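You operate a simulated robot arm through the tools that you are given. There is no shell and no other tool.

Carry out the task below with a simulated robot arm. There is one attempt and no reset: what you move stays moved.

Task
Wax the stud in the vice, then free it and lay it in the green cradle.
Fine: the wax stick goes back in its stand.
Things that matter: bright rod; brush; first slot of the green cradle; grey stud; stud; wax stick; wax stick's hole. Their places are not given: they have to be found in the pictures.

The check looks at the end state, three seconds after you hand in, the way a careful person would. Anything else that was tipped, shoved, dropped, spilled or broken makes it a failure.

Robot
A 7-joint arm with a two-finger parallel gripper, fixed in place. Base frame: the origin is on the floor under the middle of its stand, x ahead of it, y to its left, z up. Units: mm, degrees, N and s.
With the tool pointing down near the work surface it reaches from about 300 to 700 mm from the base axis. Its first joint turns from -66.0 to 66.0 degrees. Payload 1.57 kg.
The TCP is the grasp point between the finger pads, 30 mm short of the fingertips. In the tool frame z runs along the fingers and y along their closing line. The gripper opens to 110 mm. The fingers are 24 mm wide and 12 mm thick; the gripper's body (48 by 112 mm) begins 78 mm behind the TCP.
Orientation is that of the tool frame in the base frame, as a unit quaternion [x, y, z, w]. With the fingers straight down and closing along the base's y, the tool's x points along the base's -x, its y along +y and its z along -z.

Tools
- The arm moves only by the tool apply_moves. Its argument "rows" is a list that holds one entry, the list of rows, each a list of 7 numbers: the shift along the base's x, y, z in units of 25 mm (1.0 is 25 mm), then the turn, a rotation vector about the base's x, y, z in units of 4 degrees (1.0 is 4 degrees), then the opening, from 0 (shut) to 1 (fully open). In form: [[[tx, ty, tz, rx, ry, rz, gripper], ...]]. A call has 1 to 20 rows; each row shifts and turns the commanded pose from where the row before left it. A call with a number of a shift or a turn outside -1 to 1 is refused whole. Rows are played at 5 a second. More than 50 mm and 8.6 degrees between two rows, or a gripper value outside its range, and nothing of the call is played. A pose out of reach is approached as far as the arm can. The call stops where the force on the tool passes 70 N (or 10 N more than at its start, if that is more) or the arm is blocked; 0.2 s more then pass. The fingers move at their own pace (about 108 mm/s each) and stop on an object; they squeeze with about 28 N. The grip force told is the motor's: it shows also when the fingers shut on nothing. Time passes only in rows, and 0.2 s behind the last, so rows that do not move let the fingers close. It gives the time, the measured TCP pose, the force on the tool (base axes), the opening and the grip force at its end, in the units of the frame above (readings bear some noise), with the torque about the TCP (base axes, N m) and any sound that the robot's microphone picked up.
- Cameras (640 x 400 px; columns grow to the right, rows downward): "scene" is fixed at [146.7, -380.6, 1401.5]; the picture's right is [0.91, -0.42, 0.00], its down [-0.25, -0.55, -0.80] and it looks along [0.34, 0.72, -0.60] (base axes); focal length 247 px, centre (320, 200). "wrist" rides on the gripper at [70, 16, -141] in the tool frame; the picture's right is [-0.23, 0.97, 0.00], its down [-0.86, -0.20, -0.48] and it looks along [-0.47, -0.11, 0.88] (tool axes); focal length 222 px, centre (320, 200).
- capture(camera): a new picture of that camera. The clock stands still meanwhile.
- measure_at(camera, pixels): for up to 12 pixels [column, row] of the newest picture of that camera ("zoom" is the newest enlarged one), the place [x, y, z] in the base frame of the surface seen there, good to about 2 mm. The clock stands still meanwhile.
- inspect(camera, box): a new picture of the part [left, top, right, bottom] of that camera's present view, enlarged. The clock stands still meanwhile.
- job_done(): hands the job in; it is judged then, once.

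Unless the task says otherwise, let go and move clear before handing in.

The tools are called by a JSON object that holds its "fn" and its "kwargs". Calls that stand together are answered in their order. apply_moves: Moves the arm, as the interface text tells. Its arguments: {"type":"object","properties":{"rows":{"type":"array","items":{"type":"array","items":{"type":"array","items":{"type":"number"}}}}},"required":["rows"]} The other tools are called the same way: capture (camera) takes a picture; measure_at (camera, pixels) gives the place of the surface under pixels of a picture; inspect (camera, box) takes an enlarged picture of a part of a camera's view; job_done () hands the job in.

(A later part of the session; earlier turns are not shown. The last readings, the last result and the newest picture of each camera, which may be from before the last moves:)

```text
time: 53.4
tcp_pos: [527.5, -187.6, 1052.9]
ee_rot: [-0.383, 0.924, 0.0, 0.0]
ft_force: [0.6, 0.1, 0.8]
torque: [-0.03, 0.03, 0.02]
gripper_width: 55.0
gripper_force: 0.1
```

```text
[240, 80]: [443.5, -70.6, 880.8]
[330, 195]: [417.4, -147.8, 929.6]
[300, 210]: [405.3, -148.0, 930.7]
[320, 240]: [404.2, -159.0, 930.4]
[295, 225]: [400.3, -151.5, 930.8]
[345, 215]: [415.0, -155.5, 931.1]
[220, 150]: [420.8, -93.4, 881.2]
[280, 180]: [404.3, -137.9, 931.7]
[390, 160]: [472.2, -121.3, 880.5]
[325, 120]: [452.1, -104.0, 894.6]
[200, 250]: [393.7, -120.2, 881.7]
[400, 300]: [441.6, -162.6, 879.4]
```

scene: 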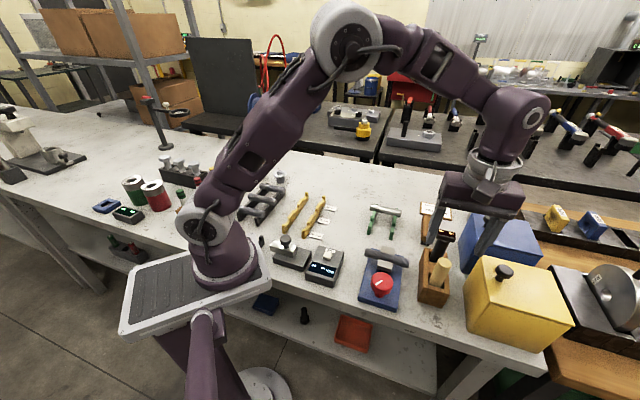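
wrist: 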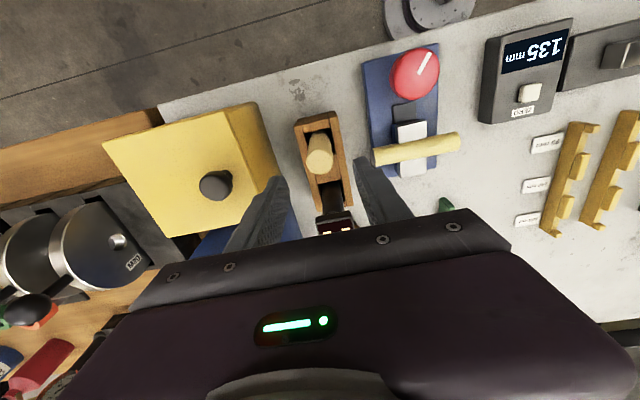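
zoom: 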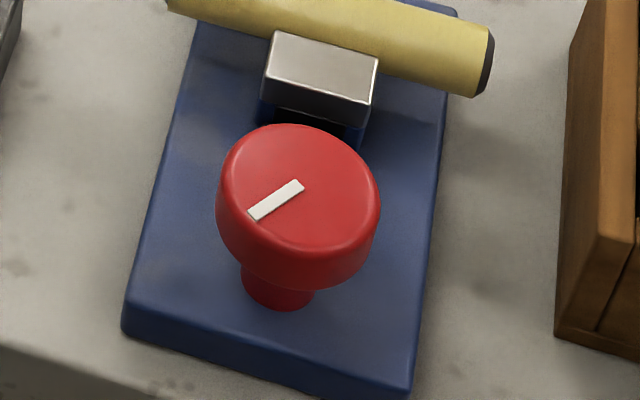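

The knob's centre is at about (409.5,-143.5), with radius about 23, its disc between z 917 and 931, and the jaws more than 10 mm clear of the finger paths. I'll move above it and turn the tool back to 0°, so I have room for a counter-clockwise turn.

{"fn": "apply_moves", "kwargs": {"rows": [[[-0.396, 0.153, 0, 0, 0, -0.9375, 0.62], [-0.396, 0.153, 0, 0, 0, -0.9375, 0.62], [-0.396, 0.153, 0, 0, 0, -0.9375, 0.62], [-0.396, 0.153, 0, 0, 0, -0.9375, 0.62], [-0.396, 0.153, 0, 0, 0, -0.9375, 0.62], [-0.396, 0.153, 0, 0, 0, -0.9375, 0.62], [-0.396, 0.153, 0, 0, 0, -0.9375, 0.62], [-0.396, 0.153, 0, 0, 0, -0.9375, 0.62], [-0.396, 0.153, 0, 0, 0, -0.9375, 0.62], [-0.396, 0.153, 0, 0, 0, -0.9375, 0.62], [-0.396, 0.153, 0, 0, 0, -0.9375, 0.62], [-0.396, 0.153, 0, 0, 0, -0.9375, 0.62], [0, 0, -0.8, 0, 0, 0, 0.62], [0, 0, -0.8, 0, 0, 0, 0.62], [0, 0, -0.8, 0, 0, 0, 0.62], [0, 0, 0, 0, 0, 0, 0.62]]]}}

{"fn": "capture", "kwargs": {"camera": "wrist"}}

{"fn": "capture", "kwargs": {"camera": "scene"}}

```text
time: 56.8
tcp_pos: [408.8, -140.9, 992.2]
ee_rot: [0.0, 1.0, 0.0, 0.0]
ft_force: [-0.8, -0.1, -0.5]
torque: [-0.04, -0.01, 0.03]
gripper_width: 68.0
gripper_force: 0.1
```

```text
taken
```

wrist: 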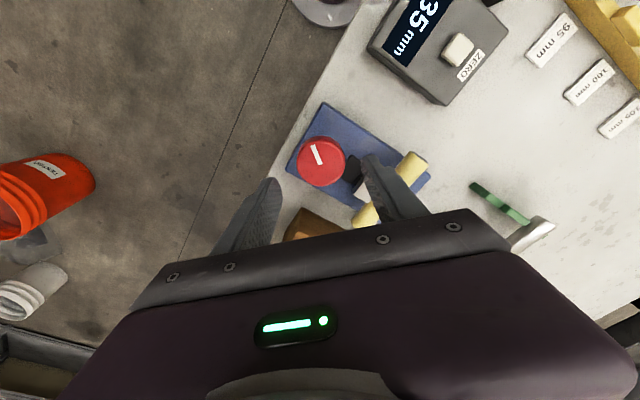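

```text
taken
```

scene: 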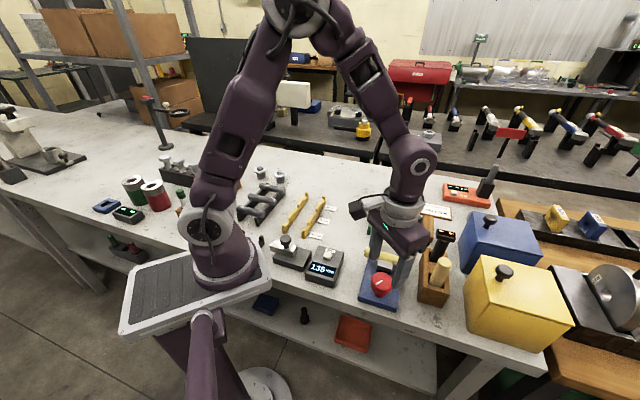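

The knob's top shows at wrist (321,162), matching the expected (320,164), so it's centred. I'll descend around it to z 922.

{"fn": "apply_moves", "kwargs": {"rows": [[[0, 0, -0.8, 0, 0, 0, 0.62], [0, 0, -0.8, 0, 0, 0, 0.62], [0, 0, -0.7, 0, 0, 0, 0.62], [0, 0, -0.53, 0, 0, 0, 0.62], [0, 0, 0, 0, 0, 0, 0.62]]]}}

{"fn": "inspect", "kwargs": {"camera": "wrist", "box": [220, 80, 440, 240]}}

{"fn": "inspect", "kwargs": {"camera": "scene", "box": [340, 230, 430, 310]}}

```text
time: 58.0
tcp_pos: [408.2, -142.1, 922.9]
ee_rot: [0.0, 1.0, -0.001, 0.0]
ft_force: [0.3, -1.0, 0.3]
torque: [-0.02, 0.03, -0.01]
gripper_width: 68.0
gripper_force: 0.1
```

```text
2.50 times, centred on (330, 160) of wrist
```

zoom: 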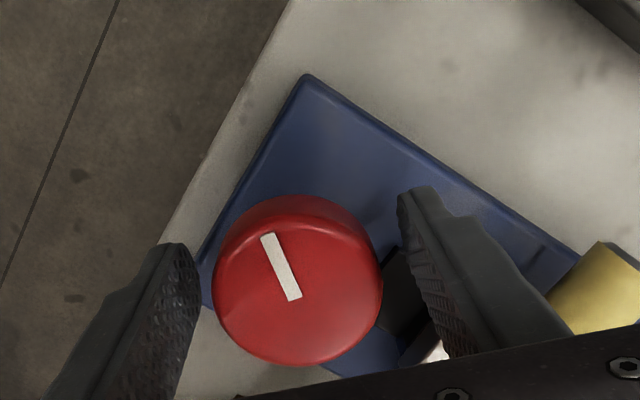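

```text
5.00 times, centred on (385, 270) of scene
```

zoom: 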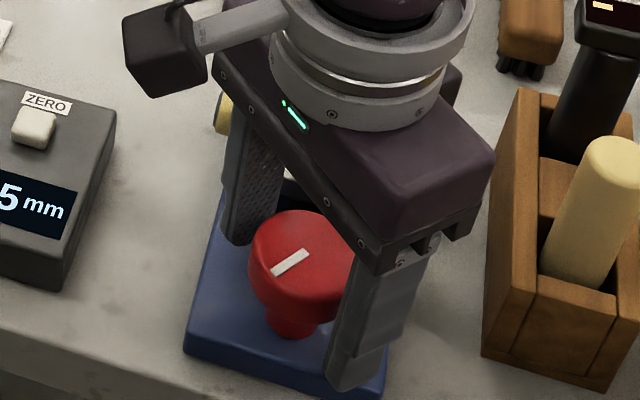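

The knob sits between the fingers, with its centre about 2 mm nearer the base than the TCP. I'll shift by that amount and close on it.

{"fn": "apply_moves", "kwargs": {"rows": [[[-0.08, 0, 0, 0, 0, 0, 0.62], [0, 0, 0, 0, 0, 0, 0.5], [0, 0, 0, 0, 0, 0, 0.4], [0, 0, 0, 0, 0, 0, 0.3], [0, 0, 0, 0, 0, 0, 0.3]]]}}

{"fn": "inspect", "kwargs": {"camera": "wrist", "box": [220, 80, 440, 240]}}

```text
time: 59.2
tcp_pos: [407.7, -141.4, 921.5]
ee_rot: [0.0, 1.0, 0.001, 0.0]
ft_force: [0.5, 4.8, 0.6]
torque: [0.12, -0.18, -0.02]
gripper_width: 46.9
gripper_force: 45.4
```

```text
2.50 times, centred on (330, 160) of wrist
```

zoom: 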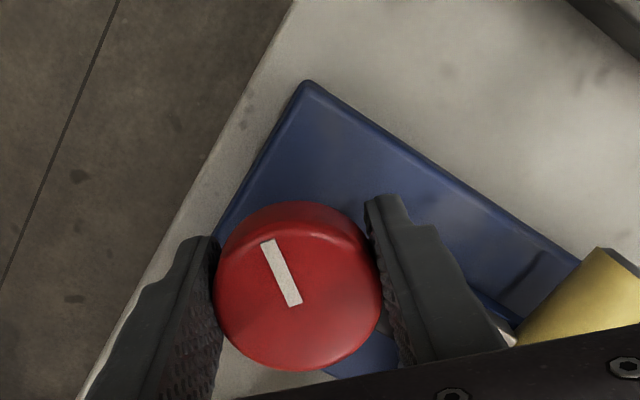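

The grip holds the knob at 46.9 mm, with a 4.8 N side force in y. I'll re-centre by 1 mm in y, then turn counter-clockwise 12° and check the effect.

{"fn": "apply_moves", "kwargs": {"rows": [[[0, 0.05, 0, 0, 0, 0, 0.3], [0, 0, 0, 0, 0, 1, 0.3], [0, 0, 0, 0, 0, 1, 0.3], [0, 0, 0, 0, 0, 1, 0.3], [0, 0, 0, 0, 0, 0, 0.3]]]}}

{"fn": "inspect", "kwargs": {"camera": "wrist", "box": [220, 80, 440, 240]}}

{"fn": "inspect", "kwargs": {"camera": "scene", "box": [340, 230, 430, 310]}}

```text
time: 60.4
tcp_pos: [407.1, -142.1, 922.2]
ee_rot: [-0.105, 0.994, -0.002, 0.0]
ft_force: [-1.5, -20.5, 4.9]
torque: [-0.55, 0.44, -0.06]
gripper_width: 47.3
gripper_force: 45.2
```

```text
2.50 times, centred on (330, 160) of wrist
```

zoom: 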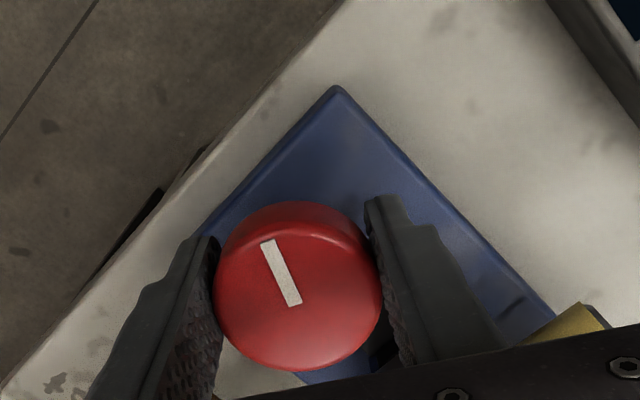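

```text
5.00 times, centred on (385, 270) of scene
```

zoom: 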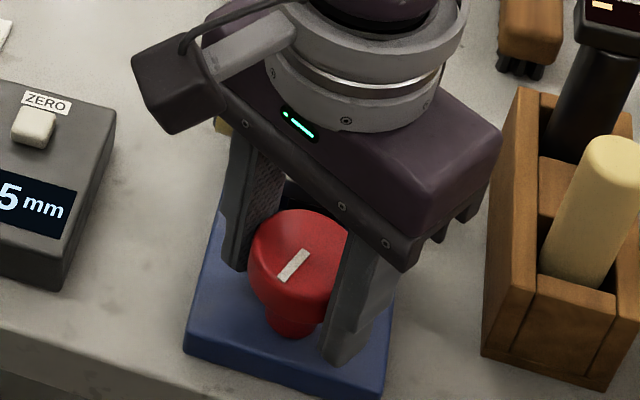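

The knob turns freely with the gripper (pointer fixed in the wrist view), but the side force is now -20 N in y, so my shift was too much. I'll take back 1 mm and continue turning.

{"fn": "apply_moves", "kwargs": {"rows": [[[0, -0.04, 0, 0, 0, 0, 0.3], [0, 0, 0, 0, 0, 1, 0.3], [0, 0, 0, 0, 0, 1, 0.3], [0, 0, 0, 0, 0, 1, 0.3], [0, 0, 0, 0, 0, 0, 0.3]]]}}

{"fn": "inspect", "kwargs": {"camera": "wrist", "box": [220, 80, 440, 240]}}

{"fn": "inspect", "kwargs": {"camera": "scene", "box": [340, 230, 430, 310]}}

```text
time: 61.6
tcp_pos: [406.8, -142.6, 922.2]
ee_rot: [-0.207, 0.978, 0.0, 0.0]
ft_force: [0.1, -15.7, 15.8]
torque: [-0.27, 0.52, 0.01]
gripper_width: 47.4
gripper_force: 45.7
```

```text
2.50 times, centred on (330, 160) of wrist
```

zoom: 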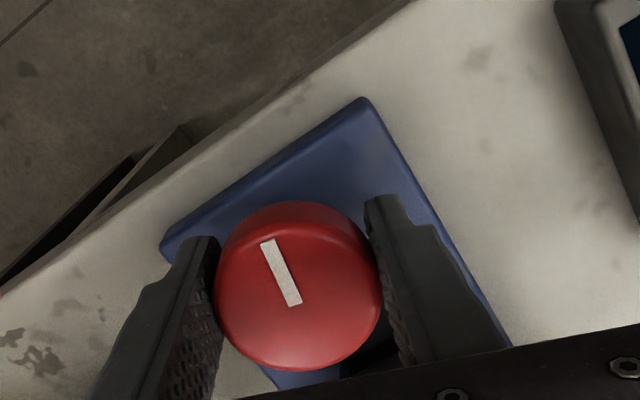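

```text
5.00 times, centred on (385, 270) of scene
```

zoom: 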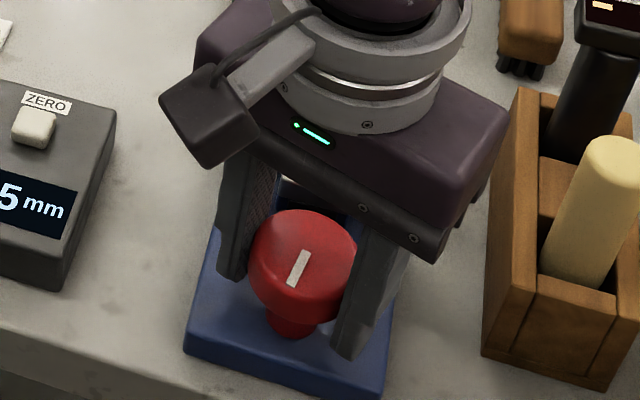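

Side force is -15.7 N in y and 15.8 N upward, so the knob may be rising as it turns. I'll relieve both slightly, and turn on by 16°.

{"fn": "apply_moves", "kwargs": {"rows": [[[0, -0.03, 0.03, 0, 0, 0, 0.3], [0, 0, 0, 0, 0, 0, 0.3]]]}}

```text
time: 62.2
tcp_pos: [406.5, -142.4, 921.6]
ee_rot: [-0.207, 0.978, 0.001, 0.0]
ft_force: [1.0, -7.7, -8.6]
torque: [0.37, -1.17, -0.01]
gripper_width: 46.9
gripper_force: 44.8
```

Forces are nearly balanced now. I'll trim slightly and turn another 16° counter-clockwise.

{"fn": "apply_moves", "kwargs": {"rows": [[[0, -0.02, -0.01, 0, 0, 0, 0.3], [0, 0, 0, 0, 0, 1, 0.3], [0, 0, 0, 0, 0, 1, 0.3], [0, 0, 0, 0, 0, 1, 0.3], [0, 0, 0, 0, 0, 1, 0.3], [0, 0, 0, 0, 0, 0, 0.3]]]}}

{"fn": "inspect", "kwargs": {"camera": "wrist", "box": [220, 80, 440, 240]}}

{"fn": "inspect", "kwargs": {"camera": "scene", "box": [340, 230, 430, 310]}}

```text
time: 63.6
tcp_pos: [408.5, -142.7, 921.0]
ee_rot: [-0.343, 0.939, 0.0, -0.001]
ft_force: [13.9, 2.1, -22.3]
torque: [-0.29, 0.14, -0.04]
gripper_width: 47.0
gripper_force: 45.1
```

```text
2.50 times, centred on (330, 160) of wrist
```

zoom: 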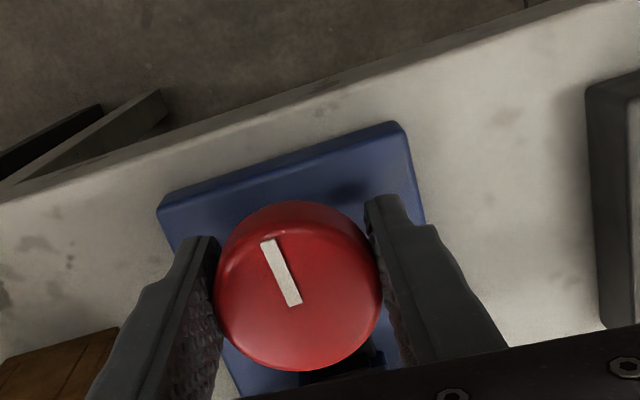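

```text
5.00 times, centred on (385, 270) of scene
```

zoom: 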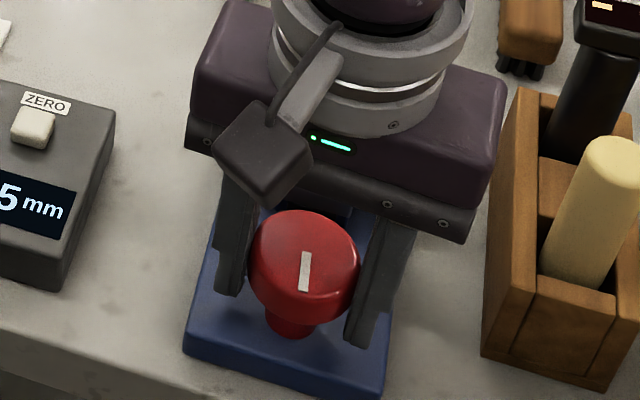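

The pointer has come round 40° with no resisting torque. Forces show the tool is a touch high and off in x, so I'll trim those and turn on 16°.

{"fn": "apply_moves", "kwargs": {"rows": [[[0.025, 0, -0.028, 0, 0, 0, 0.3], [0, 0, 0, 0, 0, 1, 0.3], [0, 0, 0, 0, 0, 1, 0.3], [0, 0, 0, 0, 0, 1, 0.3], [0, 0, 0, 0, 0, 1, 0.3], [0, 0, 0, 0, 0, 0, 0.3]]]}}

{"fn": "inspect", "kwargs": {"camera": "scene", "box": [340, 230, 430, 310]}}

```text
time: 65.0
tcp_pos: [409.3, -143.1, 921.7]
ee_rot: [-0.47, 0.883, -0.002, 0.0]
ft_force: [13.5, -3.3, -3.2]
torque: [-0.57, 0.3, -0.02]
gripper_width: 47.2
gripper_force: 44.2
```

```text
5.00 times, centred on (385, 270) of scene
```

zoom: 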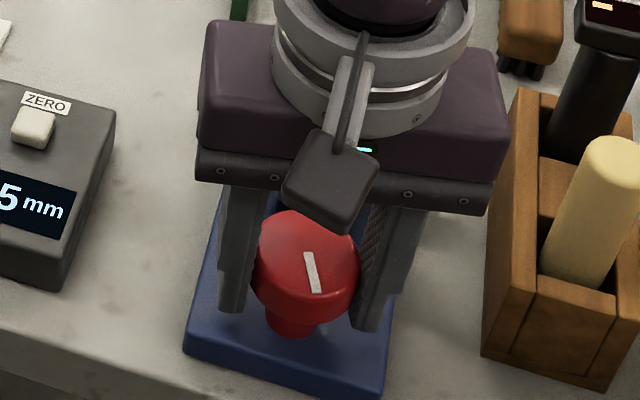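

Still turning freely at 56°. I'll trim x again and turn on.

{"fn": "apply_moves", "kwargs": {"rows": [[[0.025, 0, 0, 0, 0, 0, 0.3], [0, 0, 0, 0, 0, 1, 0.3], [0, 0, 0, 0, 0, 1, 0.3], [0, 0, 0, 0, 0, 1, 0.3], [0, 0, 0, 0, 0, 1, 0.3], [0, 0, 0, 0, 0, 0, 0.3]]]}}

{"fn": "inspect", "kwargs": {"camera": "scene", "box": [340, 230, 430, 310]}}

{"fn": "capture", "kwargs": {"camera": "wrist"}}

```text
time: 66.4
tcp_pos: [410.3, -143.0, 920.8]
ee_rot: [-0.588, 0.809, -0.001, 0.0]
ft_force: [16.9, -18.3, 3.3]
torque: [-0.96, 0.19, -0.02]
gripper_width: 47.0
gripper_force: 45.4
```

```text
5.00 times, centred on (385, 270) of scene
```

zoom: 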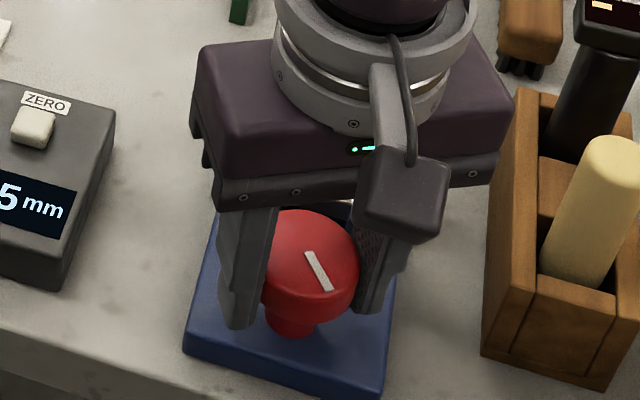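

```text
taken
```

wrist: 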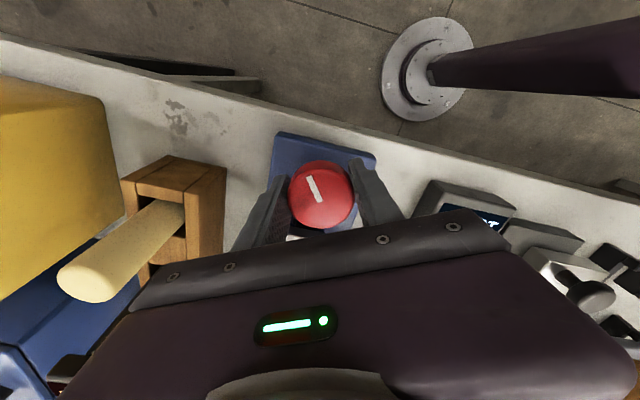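

72° turned and still no resisting torque. I'll trim the side force, turn a last 16°, then release and look at the jaws.

{"fn": "apply_moves", "kwargs": {"rows": [[[0.02, -0.03, 0, 0, 0, 0, 0.3], [0, 0, 0, 0, 0, 1, 0.3], [0, 0, 0, 0, 0, 1, 0.3], [0, 0, 0, 0, 0, 1, 0.3], [0, 0, 0, 0, 0, 1, 0.3], [0, 0, 0, 0, 0, 0, 0.3]]]}}

{"fn": "inspect", "kwargs": {"camera": "scene", "box": [340, 230, 430, 310]}}

```text
time: 67.8
tcp_pos: [410.5, -145.1, 921.9]
ee_rot: [-0.695, 0.719, 0.0, 0.001]
ft_force: [15.3, -10.4, 23.3]
torque: [-0.07, -0.23, -0.04]
gripper_width: 47.2
gripper_force: 45.1
```

```text
5.00 times, centred on (385, 270) of scene
```

zoom: 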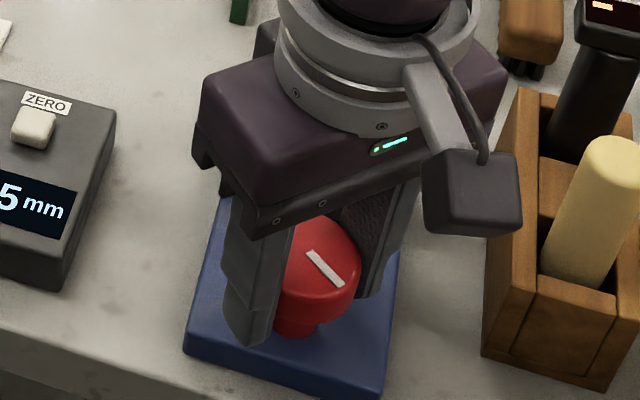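

The pointer is now 88° round. I'll open the fingers, lift clear and look at the jaws.

{"fn": "apply_moves", "kwargs": {"rows": [[[0, 0, 0, 0, 0, 0, 0.5], [0, 0, 0, 0, 0, 0, 0.62], [0, 0, 0, 0, 0, 0, 0.62], [0, 0, 0.5, 0, 0, 0, 0.62], [0, 0, 0.9, 0, 0, 0, 0.62], [0, 0, 0.9, 0, 0, 0, 0.62], [0, 0, 0.9, 0, 0, 0, 0.62], [0, 0, 0.9, 0, 0, 0, 0.62], [0, 0, 0.9, 0, 0, 0, 0.62], [0, 0, 0, 0, 0, 0, 0.62]]]}}

{"fn": "inspect", "kwargs": {"camera": "scene", "box": [340, 230, 430, 310]}}

{"fn": "capture", "kwargs": {"camera": "wrist"}}

```text
time: 70.0
tcp_pos: [409.0, -143.0, 1047.3]
ee_rot: [-0.695, 0.719, 0.001, 0.0]
ft_force: [0.7, 0.0, 0.5]
torque: [-0.02, 0.0, 0.0]
gripper_width: 68.0
gripper_force: 0.0
```

```text
5.00 times, centred on (385, 270) of scene
```

zoom: 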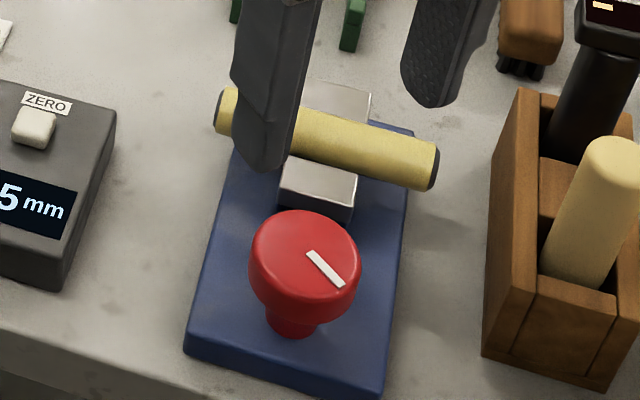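

```text
taken
```

wrist: 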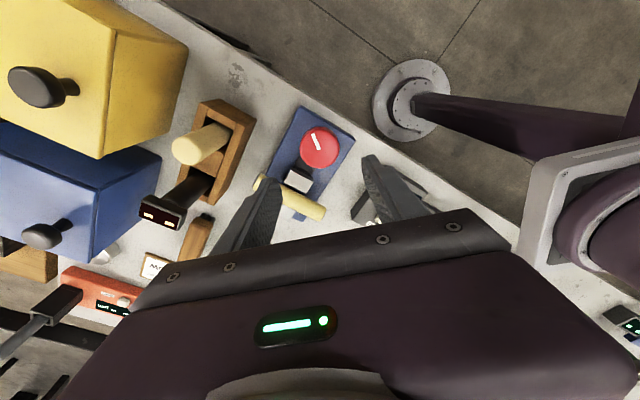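

The near jaw has backed off by about 4–5 mm toward the knob, and the stud still rests in place. I'll rotate the tool back to -45°, the stud grip orientation, and look down into the gap.

{"fn": "apply_moves", "kwargs": {"rows": [[[0, 0, 0, 0, 0, -1, 0.62], [0, 0, 0, 0, 0, -1, 0.62], [0, 0, 0, 0, 0, -1, 0.62], [0, 0, 0, 0, 0, -1, 0.62], [0, 0, 0, 0, 0, -1, 0.62], [0, 0, 0, 0, 0, -1, 0.62], [0, 0, 0, 0, 0, -1, 0.62], [0, 0, 0, 0, 0, -1, 0.62], [0, 0, 0, 0, 0, -1, 0.62], [0, 0, 0, 0, 0, -1, 0.62], [0, 0, 0, 0, 0, -1, 0.62], [0, 0, 0, 0, 0, -1, 0.62], [0, 0, 0, 0, 0, -1, 0.62], [0, 0, 0, 0, 0, -1, 0.62], [0, 0, 0, 0, 0, -1, 0.62], [0, 0, 0, 0, 0, -1, 0.62], [0, 0, 0, 0, 0, -1, 0.62], [0, 0, 0, 0, 0, -1, 0.62], [0, 0, 0, 0, 0, -1, 0.62], [0, 0, 0, 0, 0, -1, 0.62]]]}}

{"fn": "apply_moves", "kwargs": {"rows": [[[0, 0.35, 0, 0, 0, -0.946, 0.62], [0, 0.35, 0, 0, 0, -0.946, 0.62], [0, 0.35, 0, 0, 0, -0.946, 0.62], [0, 0.35, 0, 0, 0, -0.946, 0.62], [0, 0.35, 0, 0, 0, -0.946, 0.62], [0, 0.35, 0, 0, 0, -0.946, 0.62], [0, 0.35, 0, 0, 0, -0.946, 0.62], [0, 0.35, 0, 0, 0, -0.946, 0.62], [0, 0.35, 0, 0, 0, -0.946, 0.62], [0, 0.35, 0, 0, 0, -0.946, 0.62], [0, 0.35, 0, 0, 0, -0.946, 0.62], [0, 0.35, 0, 0, 0, -0.946, 0.62], [0, 0.35, 0, 0, 0, -0.946, 0.62], [0, 0.35, 0, 0, 0, -0.952, 0.62], [0, 0, 0, 0, 0, 0, 0.62]]]}}

{"fn": "capture", "kwargs": {"camera": "wrist"}}

{"fn": "capture", "kwargs": {"camera": "scene"}}

```text
time: 74.2
tcp_pos: [408.7, -144.6, 1046.8]
ee_rot: [-0.07, 0.998, 0.001, -0.001]
ft_force: [0.4, 0.5, -0.1]
torque: [0.0, -0.02, 0.0]
gripper_width: 68.2
gripper_force: 0.0
```

```text
time: 77.4
tcp_pos: [408.4, -20.2, 1047.0]
ee_rot: [0.383, 0.924, -0.001, 0.0]
ft_force: [0.4, 0.6, 0.0]
torque: [0.02, 0.01, 0.0]
gripper_width: 68.2
gripper_force: 0.0
```

```text
taken
```

wrist: 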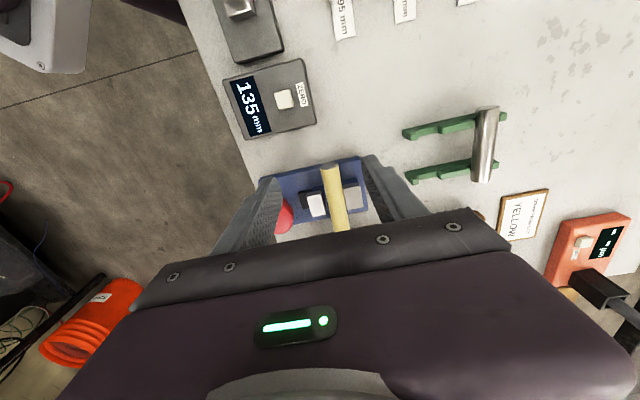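

```text
taken
```

scene: 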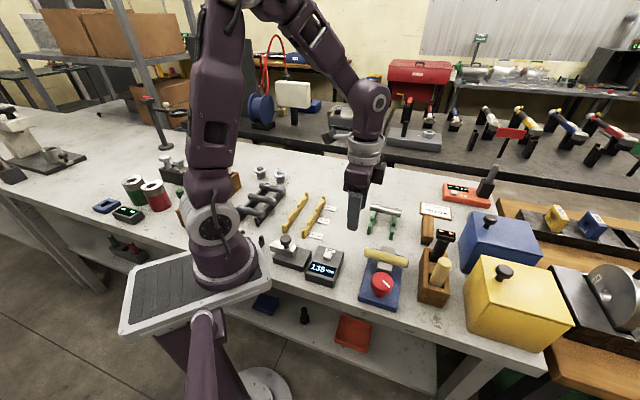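

The stud lies between the jaws in the wrist view at (333,190), with the cradle at upper right (450,150). I'll enlarge both and measure.

{"fn": "inspect", "kwargs": {"camera": "wrist", "box": [255, 140, 400, 240]}}

{"fn": "measure_at", "kwargs": {"camera": "zoom", "pixels": [[330, 110], [350, 180], [360, 250], [385, 200], [275, 280], [308, 270], [430, 240], [395, 240], [320, 115], [350, 115], [345, 330], [390, 330]]}}

{"fn": "inspect", "kwargs": {"camera": "scene", "box": [355, 235, 420, 280]}}

{"fn": "measure_at", "kwargs": {"camera": "zoom", "pixels": [[150, 135], [200, 150], [300, 180], [400, 205], [450, 220], [500, 235], [240, 235], [340, 250], [360, 270], [280, 130], [350, 140], [290, 260]]}}

```text
4.00 times, centred on (328, 190) of wrist
```

zoom: 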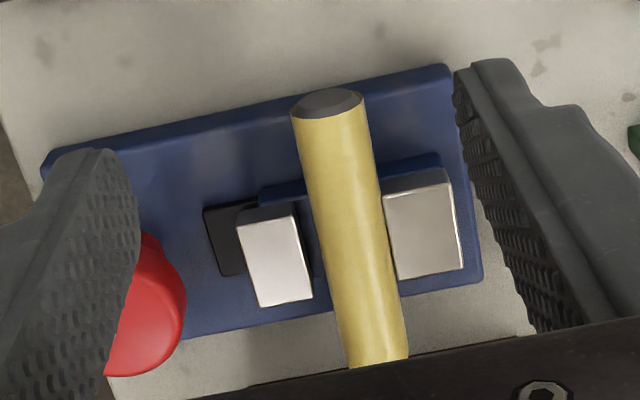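

```text
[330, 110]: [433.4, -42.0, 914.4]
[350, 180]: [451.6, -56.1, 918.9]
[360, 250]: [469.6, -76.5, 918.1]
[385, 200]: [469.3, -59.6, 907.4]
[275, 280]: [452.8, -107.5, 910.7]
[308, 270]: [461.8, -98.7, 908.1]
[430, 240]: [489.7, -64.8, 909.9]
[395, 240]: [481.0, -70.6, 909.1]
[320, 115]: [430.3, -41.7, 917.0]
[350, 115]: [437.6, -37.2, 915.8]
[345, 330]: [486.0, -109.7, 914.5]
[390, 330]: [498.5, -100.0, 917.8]
```

```text
8.89 times, centred on (388, 258) of scene
```

zoom: 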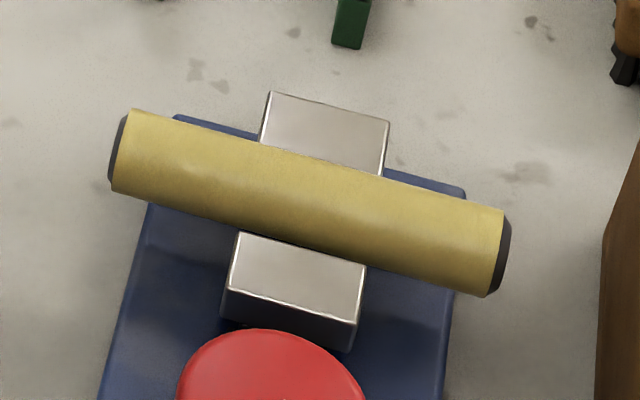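

```text
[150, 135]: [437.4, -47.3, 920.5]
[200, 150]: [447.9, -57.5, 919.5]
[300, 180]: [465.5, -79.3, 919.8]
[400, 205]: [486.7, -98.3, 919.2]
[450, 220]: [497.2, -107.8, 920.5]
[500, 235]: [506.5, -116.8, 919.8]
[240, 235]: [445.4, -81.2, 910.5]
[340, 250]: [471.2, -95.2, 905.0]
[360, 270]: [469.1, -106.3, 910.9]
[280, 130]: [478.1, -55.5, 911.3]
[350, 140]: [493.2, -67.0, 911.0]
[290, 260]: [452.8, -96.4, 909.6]
```

The near jaw is clear of the stud, so it's free and simply resting there. Now I'll measure the cradle's rails and its front slot.

{"fn": "inspect", "kwargs": {"camera": "wrist", "box": [390, 90, 520, 200]}}

{"fn": "measure_at", "kwargs": {"camera": "zoom", "pixels": [[115, 160], [150, 155], [190, 145], [240, 130], [280, 120], [345, 75], [125, 328], [165, 318], [205, 300], [250, 290], [310, 270], [445, 80]]}}

{"fn": "measure_at", "kwargs": {"camera": "zoom", "pixels": [[370, 75], [400, 75], [365, 330], [395, 335], [385, 200], [425, 120], [330, 105], [315, 115], [320, 260], [430, 100], [455, 115], [100, 150]]}}

{"fn": "inspect", "kwargs": {"camera": "scene", "box": [355, 195, 420, 245]}}

```text
3.64 times, centred on (455, 145) of wrist
```

zoom: 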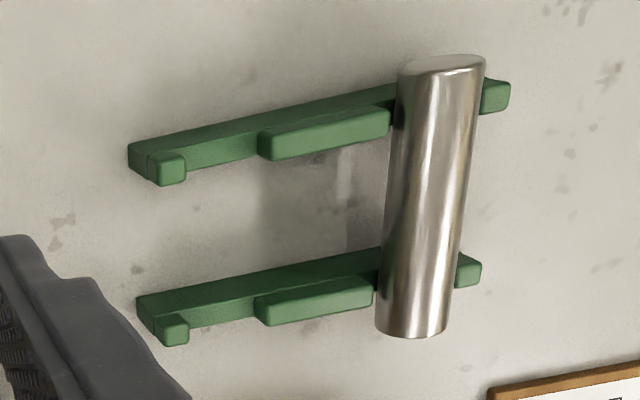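

```text
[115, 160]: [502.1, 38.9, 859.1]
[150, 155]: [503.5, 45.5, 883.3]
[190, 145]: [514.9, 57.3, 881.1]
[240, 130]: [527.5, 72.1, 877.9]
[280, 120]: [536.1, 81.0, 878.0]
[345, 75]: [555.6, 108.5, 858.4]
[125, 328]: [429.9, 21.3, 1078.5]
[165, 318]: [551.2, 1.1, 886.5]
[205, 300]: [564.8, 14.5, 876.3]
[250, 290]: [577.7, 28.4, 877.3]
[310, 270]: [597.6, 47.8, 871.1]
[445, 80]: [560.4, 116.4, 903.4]
```

```text
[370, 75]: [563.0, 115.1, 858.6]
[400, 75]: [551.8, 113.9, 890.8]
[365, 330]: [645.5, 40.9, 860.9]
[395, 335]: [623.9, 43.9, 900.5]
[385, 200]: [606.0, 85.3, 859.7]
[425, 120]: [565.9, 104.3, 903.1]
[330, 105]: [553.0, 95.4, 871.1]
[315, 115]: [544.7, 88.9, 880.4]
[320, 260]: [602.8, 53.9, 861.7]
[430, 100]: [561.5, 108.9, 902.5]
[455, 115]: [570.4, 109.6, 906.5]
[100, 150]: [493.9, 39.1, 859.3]
```

```text
8.00 times, centred on (388, 220) of scene
```

zoom: 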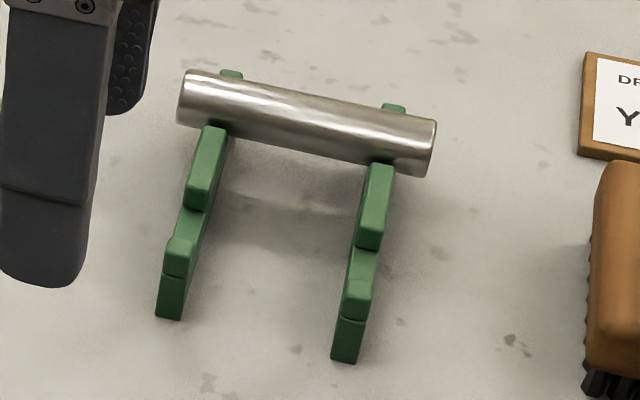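

Each rail has a front bump, a slot floor, a raised middle block, and the rear slot holding the bright rod. I'll measure the top faces of those features on both rails.

{"fn": "inspect", "kwargs": {"camera": "wrist", "box": [395, 95, 500, 190]}}

{"fn": "measure_at", "kwargs": {"camera": "zoom", "pixels": [[160, 175], [178, 172], [190, 168], [210, 165], [230, 160], [250, 155], [268, 150], [290, 148], [330, 138], [370, 128], [390, 122], [398, 120]]}}

{"fn": "measure_at", "kwargs": {"camera": "zoom", "pixels": [[165, 362], [182, 358], [192, 350], [210, 345], [230, 340], [250, 335], [268, 335], [290, 330], [330, 322], [360, 315], [375, 310], [382, 305]]}}

```text
4.21 times, centred on (448, 142) of wrist
```

zoom: 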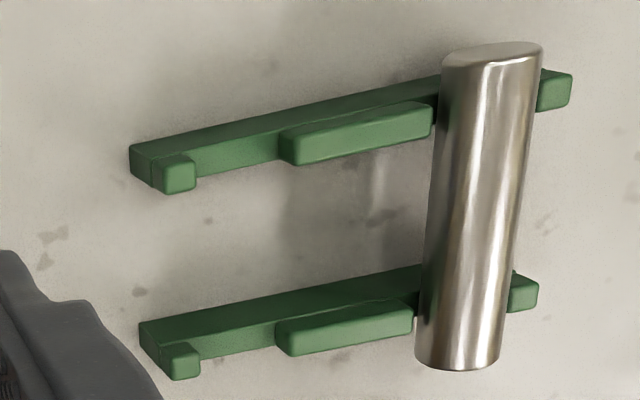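

```text
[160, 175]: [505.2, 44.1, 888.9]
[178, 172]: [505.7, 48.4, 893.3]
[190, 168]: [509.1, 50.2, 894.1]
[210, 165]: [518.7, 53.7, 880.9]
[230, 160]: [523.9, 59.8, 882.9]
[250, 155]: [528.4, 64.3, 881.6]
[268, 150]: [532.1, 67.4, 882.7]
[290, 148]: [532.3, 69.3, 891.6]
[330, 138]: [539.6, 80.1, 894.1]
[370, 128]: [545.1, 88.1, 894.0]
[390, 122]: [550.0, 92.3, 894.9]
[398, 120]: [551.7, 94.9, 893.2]
```

```text
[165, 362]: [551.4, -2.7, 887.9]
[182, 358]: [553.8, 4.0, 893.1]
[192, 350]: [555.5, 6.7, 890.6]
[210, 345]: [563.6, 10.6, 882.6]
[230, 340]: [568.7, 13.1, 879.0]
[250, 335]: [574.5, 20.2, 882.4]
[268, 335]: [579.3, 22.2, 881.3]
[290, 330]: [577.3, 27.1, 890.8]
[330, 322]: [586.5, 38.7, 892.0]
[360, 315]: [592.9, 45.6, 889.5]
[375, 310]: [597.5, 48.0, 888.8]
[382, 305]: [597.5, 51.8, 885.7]
```

The front slot has its floor at z 882, and runs from v≈398 to 425 between 12 mm high blocks, with rails about 66 mm apart. Gripping the stud by its two ends would suit both vice and cradle, so I need its exact length. I'll shift the camera to see both ends.

{"fn": "apply_moves", "kwargs": {"rows": [[[0.6, -0.6, 0.3, 0, 0, 0, 0.62], [0.6, -0.6, 0.3, 0, 0, 0, 0.62], [0.6, -0.6, 0.3, 0, 0, 0, 0.62], [0, 0, 0, 0, 0, 0, 0.62]]]}}

{"fn": "inspect", "kwargs": {"camera": "wrist", "box": [240, 100, 400, 230]}}

```text
time: 78.4
tcp_pos: [453.5, -67.4, 1070.8]
ee_rot: [0.383, 0.924, 0.0, 0.001]
ft_force: [0.3, -0.2, -0.7]
torque: [0.03, 0.01, 0.01]
gripper_width: 68.2
gripper_force: 0.0
```

```text
3.08 times, centred on (320, 165) of wrist
```

zoom: 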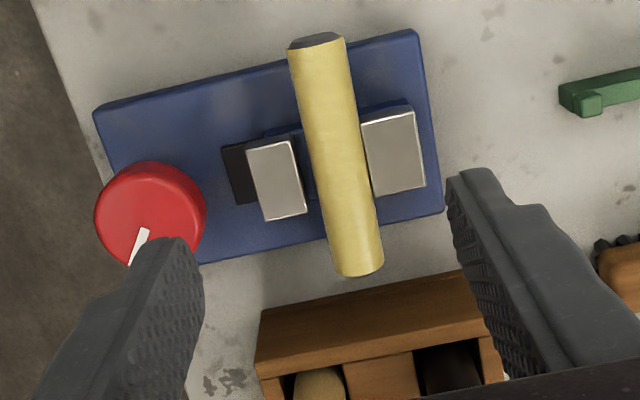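

Both stud ends are visible now, at zoom (316,40) and (358,272). I'll measure them closely.

{"fn": "measure_at", "kwargs": {"camera": "zoom", "pixels": [[315, 37], [318, 44], [318, 52], [298, 48], [338, 42], [357, 270], [357, 262], [342, 268], [375, 262], [340, 160], [335, 120], [350, 210]]}}

{"fn": "inspect", "kwargs": {"camera": "wrist", "box": [290, 100, 360, 200]}}

```text
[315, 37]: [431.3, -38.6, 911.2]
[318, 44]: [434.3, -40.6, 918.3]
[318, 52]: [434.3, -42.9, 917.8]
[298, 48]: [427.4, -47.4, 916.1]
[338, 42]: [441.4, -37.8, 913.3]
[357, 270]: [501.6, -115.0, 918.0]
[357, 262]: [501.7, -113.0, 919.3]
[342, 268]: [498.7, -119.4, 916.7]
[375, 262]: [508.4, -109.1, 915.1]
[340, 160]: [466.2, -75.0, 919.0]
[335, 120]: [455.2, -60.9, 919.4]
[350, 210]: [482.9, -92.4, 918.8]
```

```text
4.00 times, centred on (325, 150) of wrist
```

zoom: 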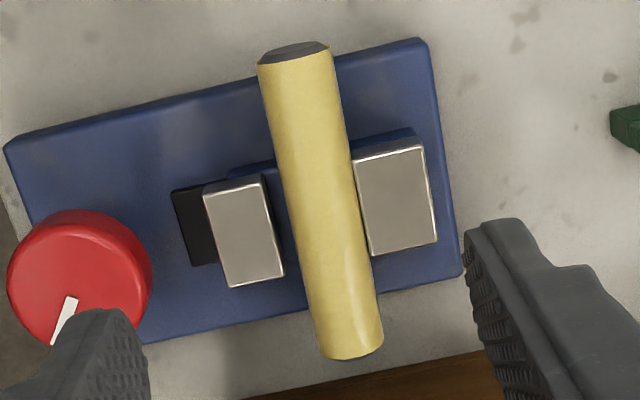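

The waxed span runs from w≈336 to 437 with dark chamfers beyond, so the stud is about 105 mm long against a 110 mm opening. I'll measure the two end faces more exactly from both cameras.

{"fn": "measure_at", "kwargs": {"camera": "zoom", "pixels": [[295, 46], [285, 50], [305, 47], [275, 52], [318, 45], [290, 56], [300, 44], [270, 58], [325, 48], [345, 357], [365, 355], [355, 350]]}}

{"fn": "inspect", "kwargs": {"camera": "scene", "box": [360, 240, 415, 275]}}

{"fn": "measure_at", "kwargs": {"camera": "zoom", "pixels": [[90, 150], [83, 165], [88, 130], [80, 185], [100, 190], [108, 110], [558, 240], [565, 250], [562, 270], [555, 300], [545, 220], [570, 235]]}}

```text
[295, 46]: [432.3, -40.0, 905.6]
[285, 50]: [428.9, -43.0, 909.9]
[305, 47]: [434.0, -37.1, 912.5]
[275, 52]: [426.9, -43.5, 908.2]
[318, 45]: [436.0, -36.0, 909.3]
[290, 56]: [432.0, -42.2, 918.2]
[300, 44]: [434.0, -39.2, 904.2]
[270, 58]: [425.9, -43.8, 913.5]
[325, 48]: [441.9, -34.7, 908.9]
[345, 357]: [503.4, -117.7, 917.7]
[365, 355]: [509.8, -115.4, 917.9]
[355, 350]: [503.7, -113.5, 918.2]
```

```text
11.43 times, centred on (388, 258) of scene
```

zoom: 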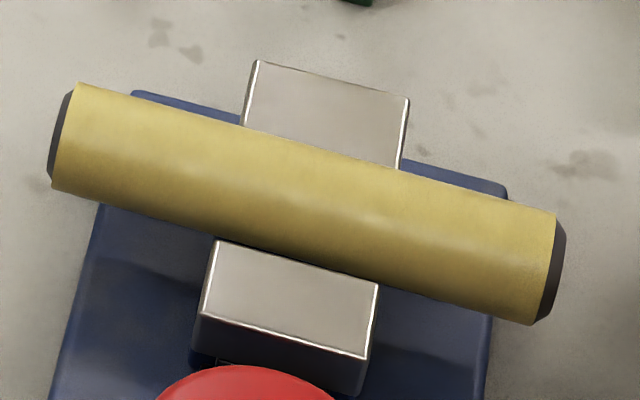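

```text
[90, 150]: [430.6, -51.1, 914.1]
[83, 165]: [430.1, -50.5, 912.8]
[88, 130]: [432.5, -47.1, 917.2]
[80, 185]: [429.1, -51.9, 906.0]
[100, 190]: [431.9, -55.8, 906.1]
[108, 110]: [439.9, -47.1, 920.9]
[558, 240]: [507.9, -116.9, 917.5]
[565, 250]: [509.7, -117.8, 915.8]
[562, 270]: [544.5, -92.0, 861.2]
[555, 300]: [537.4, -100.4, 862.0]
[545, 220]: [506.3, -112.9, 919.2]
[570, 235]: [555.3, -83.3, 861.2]
```

The end faces are near w 333.7 and about 439–440, leaving only 2 mm or so of clearance per side, so a cross grip beside the jaws is safer. I'll check the dark-blue ledge beside the jaws before choosing the exact finger position.

{"fn": "inspect", "kwargs": {"camera": "wrist", "box": [290, 120, 370, 180]}}

{"fn": "measure_at", "kwargs": {"camera": "zoom", "pixels": [[200, 230], [240, 215], [275, 205], [430, 170], [470, 160], [510, 150], [200, 180], [440, 100], [400, 250], [480, 260], [220, 320], [250, 380]]}}

```text
6.67 times, centred on (330, 150) of wrist
```

zoom: 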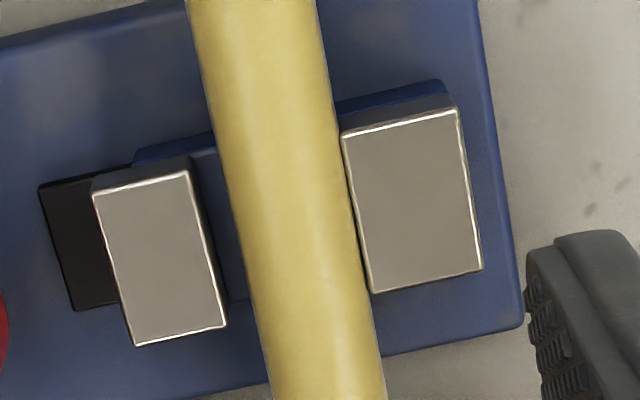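

```text
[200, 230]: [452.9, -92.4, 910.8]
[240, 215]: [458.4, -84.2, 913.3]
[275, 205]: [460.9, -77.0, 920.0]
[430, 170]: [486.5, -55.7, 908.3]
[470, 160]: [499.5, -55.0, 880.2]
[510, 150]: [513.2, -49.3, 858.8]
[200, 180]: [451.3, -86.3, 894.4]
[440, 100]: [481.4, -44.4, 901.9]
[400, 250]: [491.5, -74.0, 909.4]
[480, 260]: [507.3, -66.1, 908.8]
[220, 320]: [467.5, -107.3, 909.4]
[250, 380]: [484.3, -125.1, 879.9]
```

The jaws span w≈374–408, so fingers centred at w 358.5, v 275.5, that is (448.3,-58.7), clear them by over 3 mm. I'll go above that spot and descend partway.

{"fn": "apply_moves", "kwargs": {"rows": [[[-0.238, 0.36, 0, 0, 0, 0, 0.55], [0, 0, -0.875, 0, 0, 0, 0.55], [0, 0, -0.875, 0, 0, 0, 0.55], [0, 0, -0.875, 0, 0, 0, 0.55], [0, 0, -0.875, 0, 0, 0, 0.55], [0, 0, -0.875, 0, 0, 0, 0.55], [0, 0, 0, 0, 0, 0, 0.55]]]}}

{"fn": "inspect", "kwargs": {"camera": "wrist", "box": [220, 80, 440, 240]}}

{"fn": "inspect", "kwargs": {"camera": "scene", "box": [340, 210, 430, 290]}}

```text
time: 80.0
tcp_pos: [446.8, -58.6, 959.6]
ee_rot: [0.382, 0.924, -0.001, 0.0]
ft_force: [0.2, 0.4, 0.1]
torque: [0.01, 0.0, 0.01]
gripper_width: 60.5
gripper_force: 0.1
```

```text
2.50 times, centred on (330, 160) of wrist
```

zoom: 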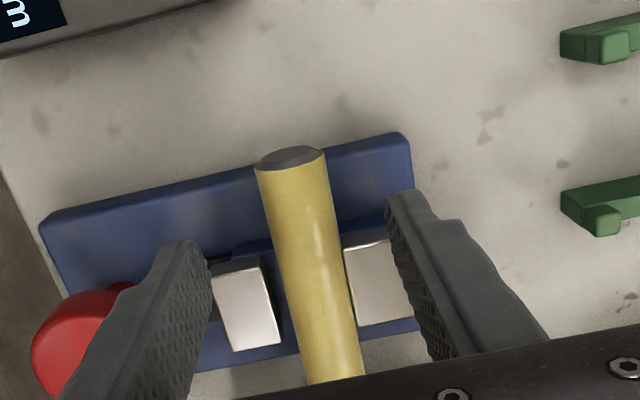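

```text
5.00 times, centred on (385, 250) of scene
```

zoom: 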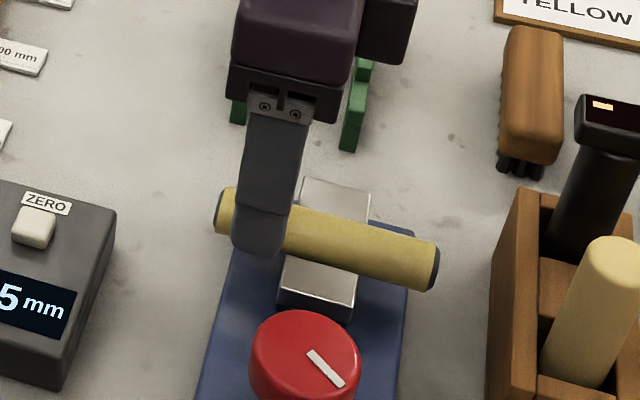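

The stud is centred between the open fingers and the near jaw is just clear of the left finger. I'll descend slowly to z 916 and read the force.

{"fn": "apply_moves", "kwargs": {"rows": [[[0, 0, -0.5, 0, 0, 0, 0.55], [0, 0, -0.5, 0, 0, 0, 0.55], [0, 0, -0.4, 0, 0, 0, 0.55], [0, 0, -0.36, 0, 0, 0, 0.55], [0, 0, 0, 0, 0, 0, 0.55]]]}}

{"fn": "inspect", "kwargs": {"camera": "wrist", "box": [220, 80, 440, 240]}}

{"fn": "inspect", "kwargs": {"camera": "scene", "box": [340, 210, 430, 290]}}

```text
time: 81.2
tcp_pos: [448.2, -57.1, 915.8]
ee_rot: [0.382, 0.924, 0.0, 0.0]
ft_force: [-0.1, 0.3, 0.3]
torque: [-0.02, 0.0, 0.05]
gripper_width: 60.3
gripper_force: 0.0
```

```text
2.50 times, centred on (330, 160) of wrist
```

zoom: 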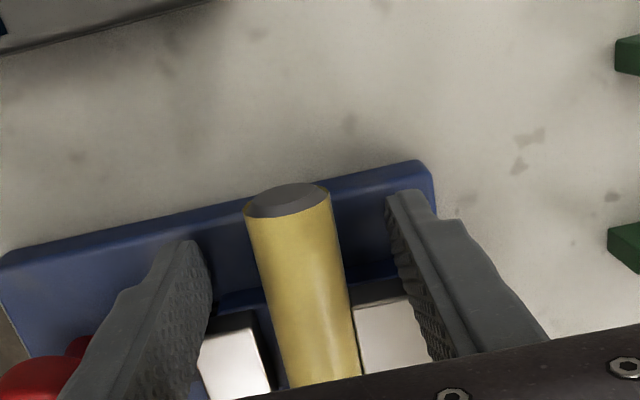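

```text
5.00 times, centred on (385, 250) of scene
```

zoom: 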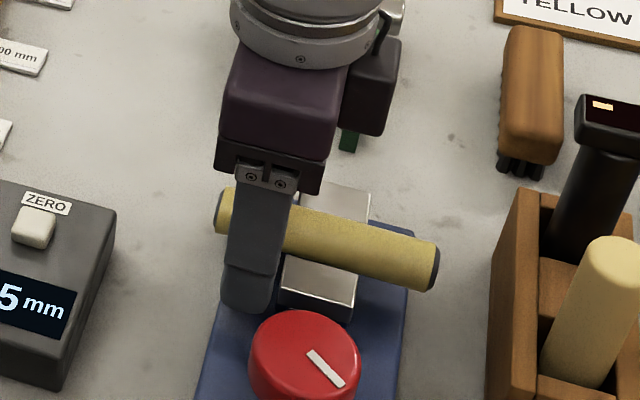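

No contact yet, and the stud is centred. I'll close on it now.

{"fn": "apply_moves", "kwargs": {"rows": [[[0, 0, 0, 0, 0, 0, 0.4], [0, 0, 0, 0, 0, 0, 0.3], [0, 0, 0, 0, 0, 0, 0.1], [0, 0, 0, 0, 0, 0, 0.1], [0, 0, 0, 0, 0, 0, 0.1]]]}}

{"fn": "inspect", "kwargs": {"camera": "scene", "box": [340, 210, 430, 290]}}

```text
time: 82.4
tcp_pos: [449.4, -56.8, 914.4]
ee_rot: [0.382, 0.924, -0.001, 0.0]
ft_force: [2.0, -0.1, 1.3]
torque: [-0.01, -0.06, 0.03]
gripper_width: 22.9
gripper_force: 27.6
```

```text
5.00 times, centred on (385, 250) of scene
```

zoom: 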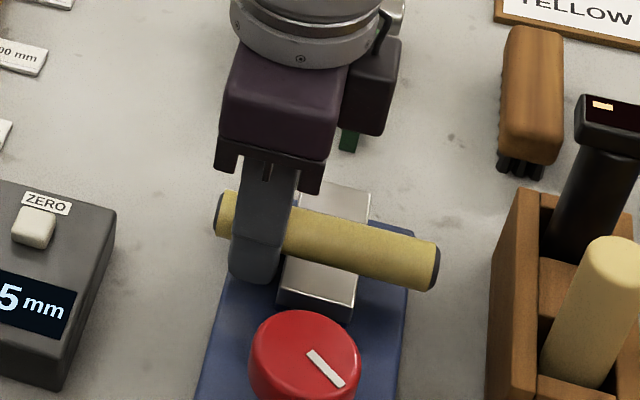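

The stud is held at 22.9 mm with almost no side force. I'll lift it 6 mm as a test and look for droop.

{"fn": "apply_moves", "kwargs": {"rows": [[[0, 0, 0.08, 0, 0, 0, 0.1], [0, 0, 0.08, 0, 0, 0, 0.1], [0, 0, 0.08, 0, 0, 0, 0.1], [0, 0, 0, 0, 0, 0, 0.1]]]}}

{"fn": "inspect", "kwargs": {"camera": "scene", "box": [340, 210, 430, 290]}}

{"fn": "measure_at", "kwargs": {"camera": "zoom", "pixels": [[232, 203], [300, 223], [340, 232], [380, 242], [420, 252], [430, 255]]}}

```text
time: 83.4
tcp_pos: [448.0, -57.1, 922.5]
ee_rot: [0.382, 0.924, 0.0, 0.0]
ft_force: [0.3, 0.0, -3.5]
torque: [0.08, 0.11, 0.03]
gripper_width: 22.9
gripper_force: 28.2
```

```text
5.00 times, centred on (385, 250) of scene
```

zoom: 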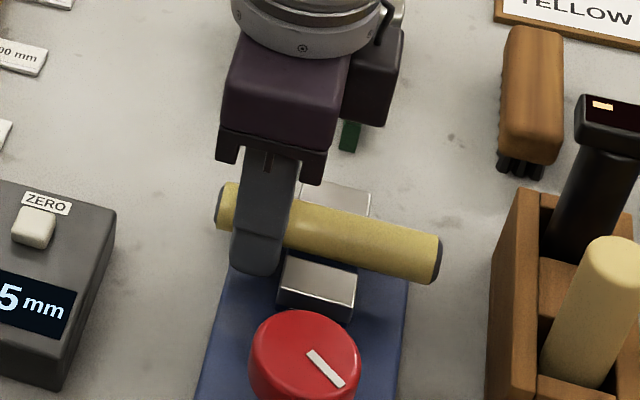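

```text
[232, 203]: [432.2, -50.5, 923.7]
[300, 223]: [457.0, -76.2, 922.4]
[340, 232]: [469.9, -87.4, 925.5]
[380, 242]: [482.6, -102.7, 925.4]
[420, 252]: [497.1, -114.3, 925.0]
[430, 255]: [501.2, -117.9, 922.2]
```

The stud lifted level, showing 3.5 N of weight and about 0.14 N·m of torque, with no droop. I'll lift it clear of the vice and check again.

{"fn": "apply_moves", "kwargs": {"rows": [[[0, 0, 0.3, 0, 0, 0, 0.1], [0, 0, 0.4, 0, 0, 0, 0.1], [0, 0, 0.5, 0, 0, 0, 0.1], [0, 0, 0.5, 0, 0, 0, 0.1], [0, 0, 0, 0, 0, 0, 0.1]]]}}

{"fn": "inspect", "kwargs": {"camera": "scene", "box": [340, 190, 430, 290]}}

{"fn": "capture", "kwargs": {"camera": "wrist"}}

```text
time: 84.6
tcp_pos: [447.6, -56.5, 963.7]
ee_rot: [0.382, 0.924, 0.001, 0.0]
ft_force: [-0.2, -0.1, -3.5]
torque: [0.07, 0.1, 0.03]
gripper_width: 22.8
gripper_force: 28.4
```

```text
4.00 times, centred on (385, 240) of scene
```

zoom: 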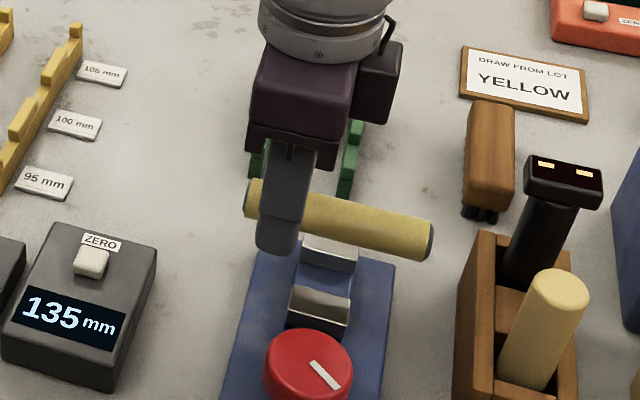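

```text
taken
```

wrist: 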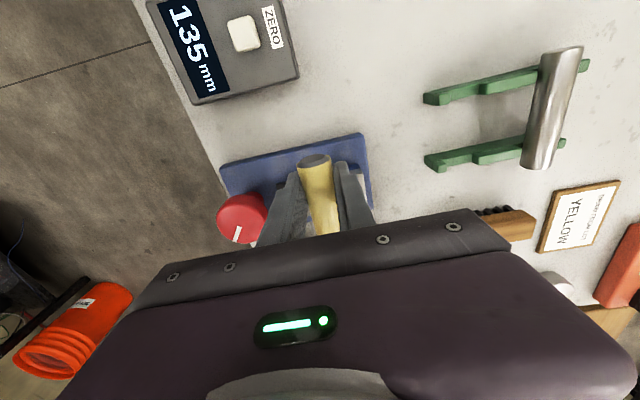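

The stud is clear of the vice. I'll measure along its top to check that it's level before carrying it.

{"fn": "measure_at", "kwargs": {"camera": "zoom", "pixels": [[256, 185], [254, 195], [330, 203], [330, 210], [360, 210], [390, 218], [415, 223], [425, 225], [425, 245], [248, 205], [300, 222], [410, 252]]}}

```text
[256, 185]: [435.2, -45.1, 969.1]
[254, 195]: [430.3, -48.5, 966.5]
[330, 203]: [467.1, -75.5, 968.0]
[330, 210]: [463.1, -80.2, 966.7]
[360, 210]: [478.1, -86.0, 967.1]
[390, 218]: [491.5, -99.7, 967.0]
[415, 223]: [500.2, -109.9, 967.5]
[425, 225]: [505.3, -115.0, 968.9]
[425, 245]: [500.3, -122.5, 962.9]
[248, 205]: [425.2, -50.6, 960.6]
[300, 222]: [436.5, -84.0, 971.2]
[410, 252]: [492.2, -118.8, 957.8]
```

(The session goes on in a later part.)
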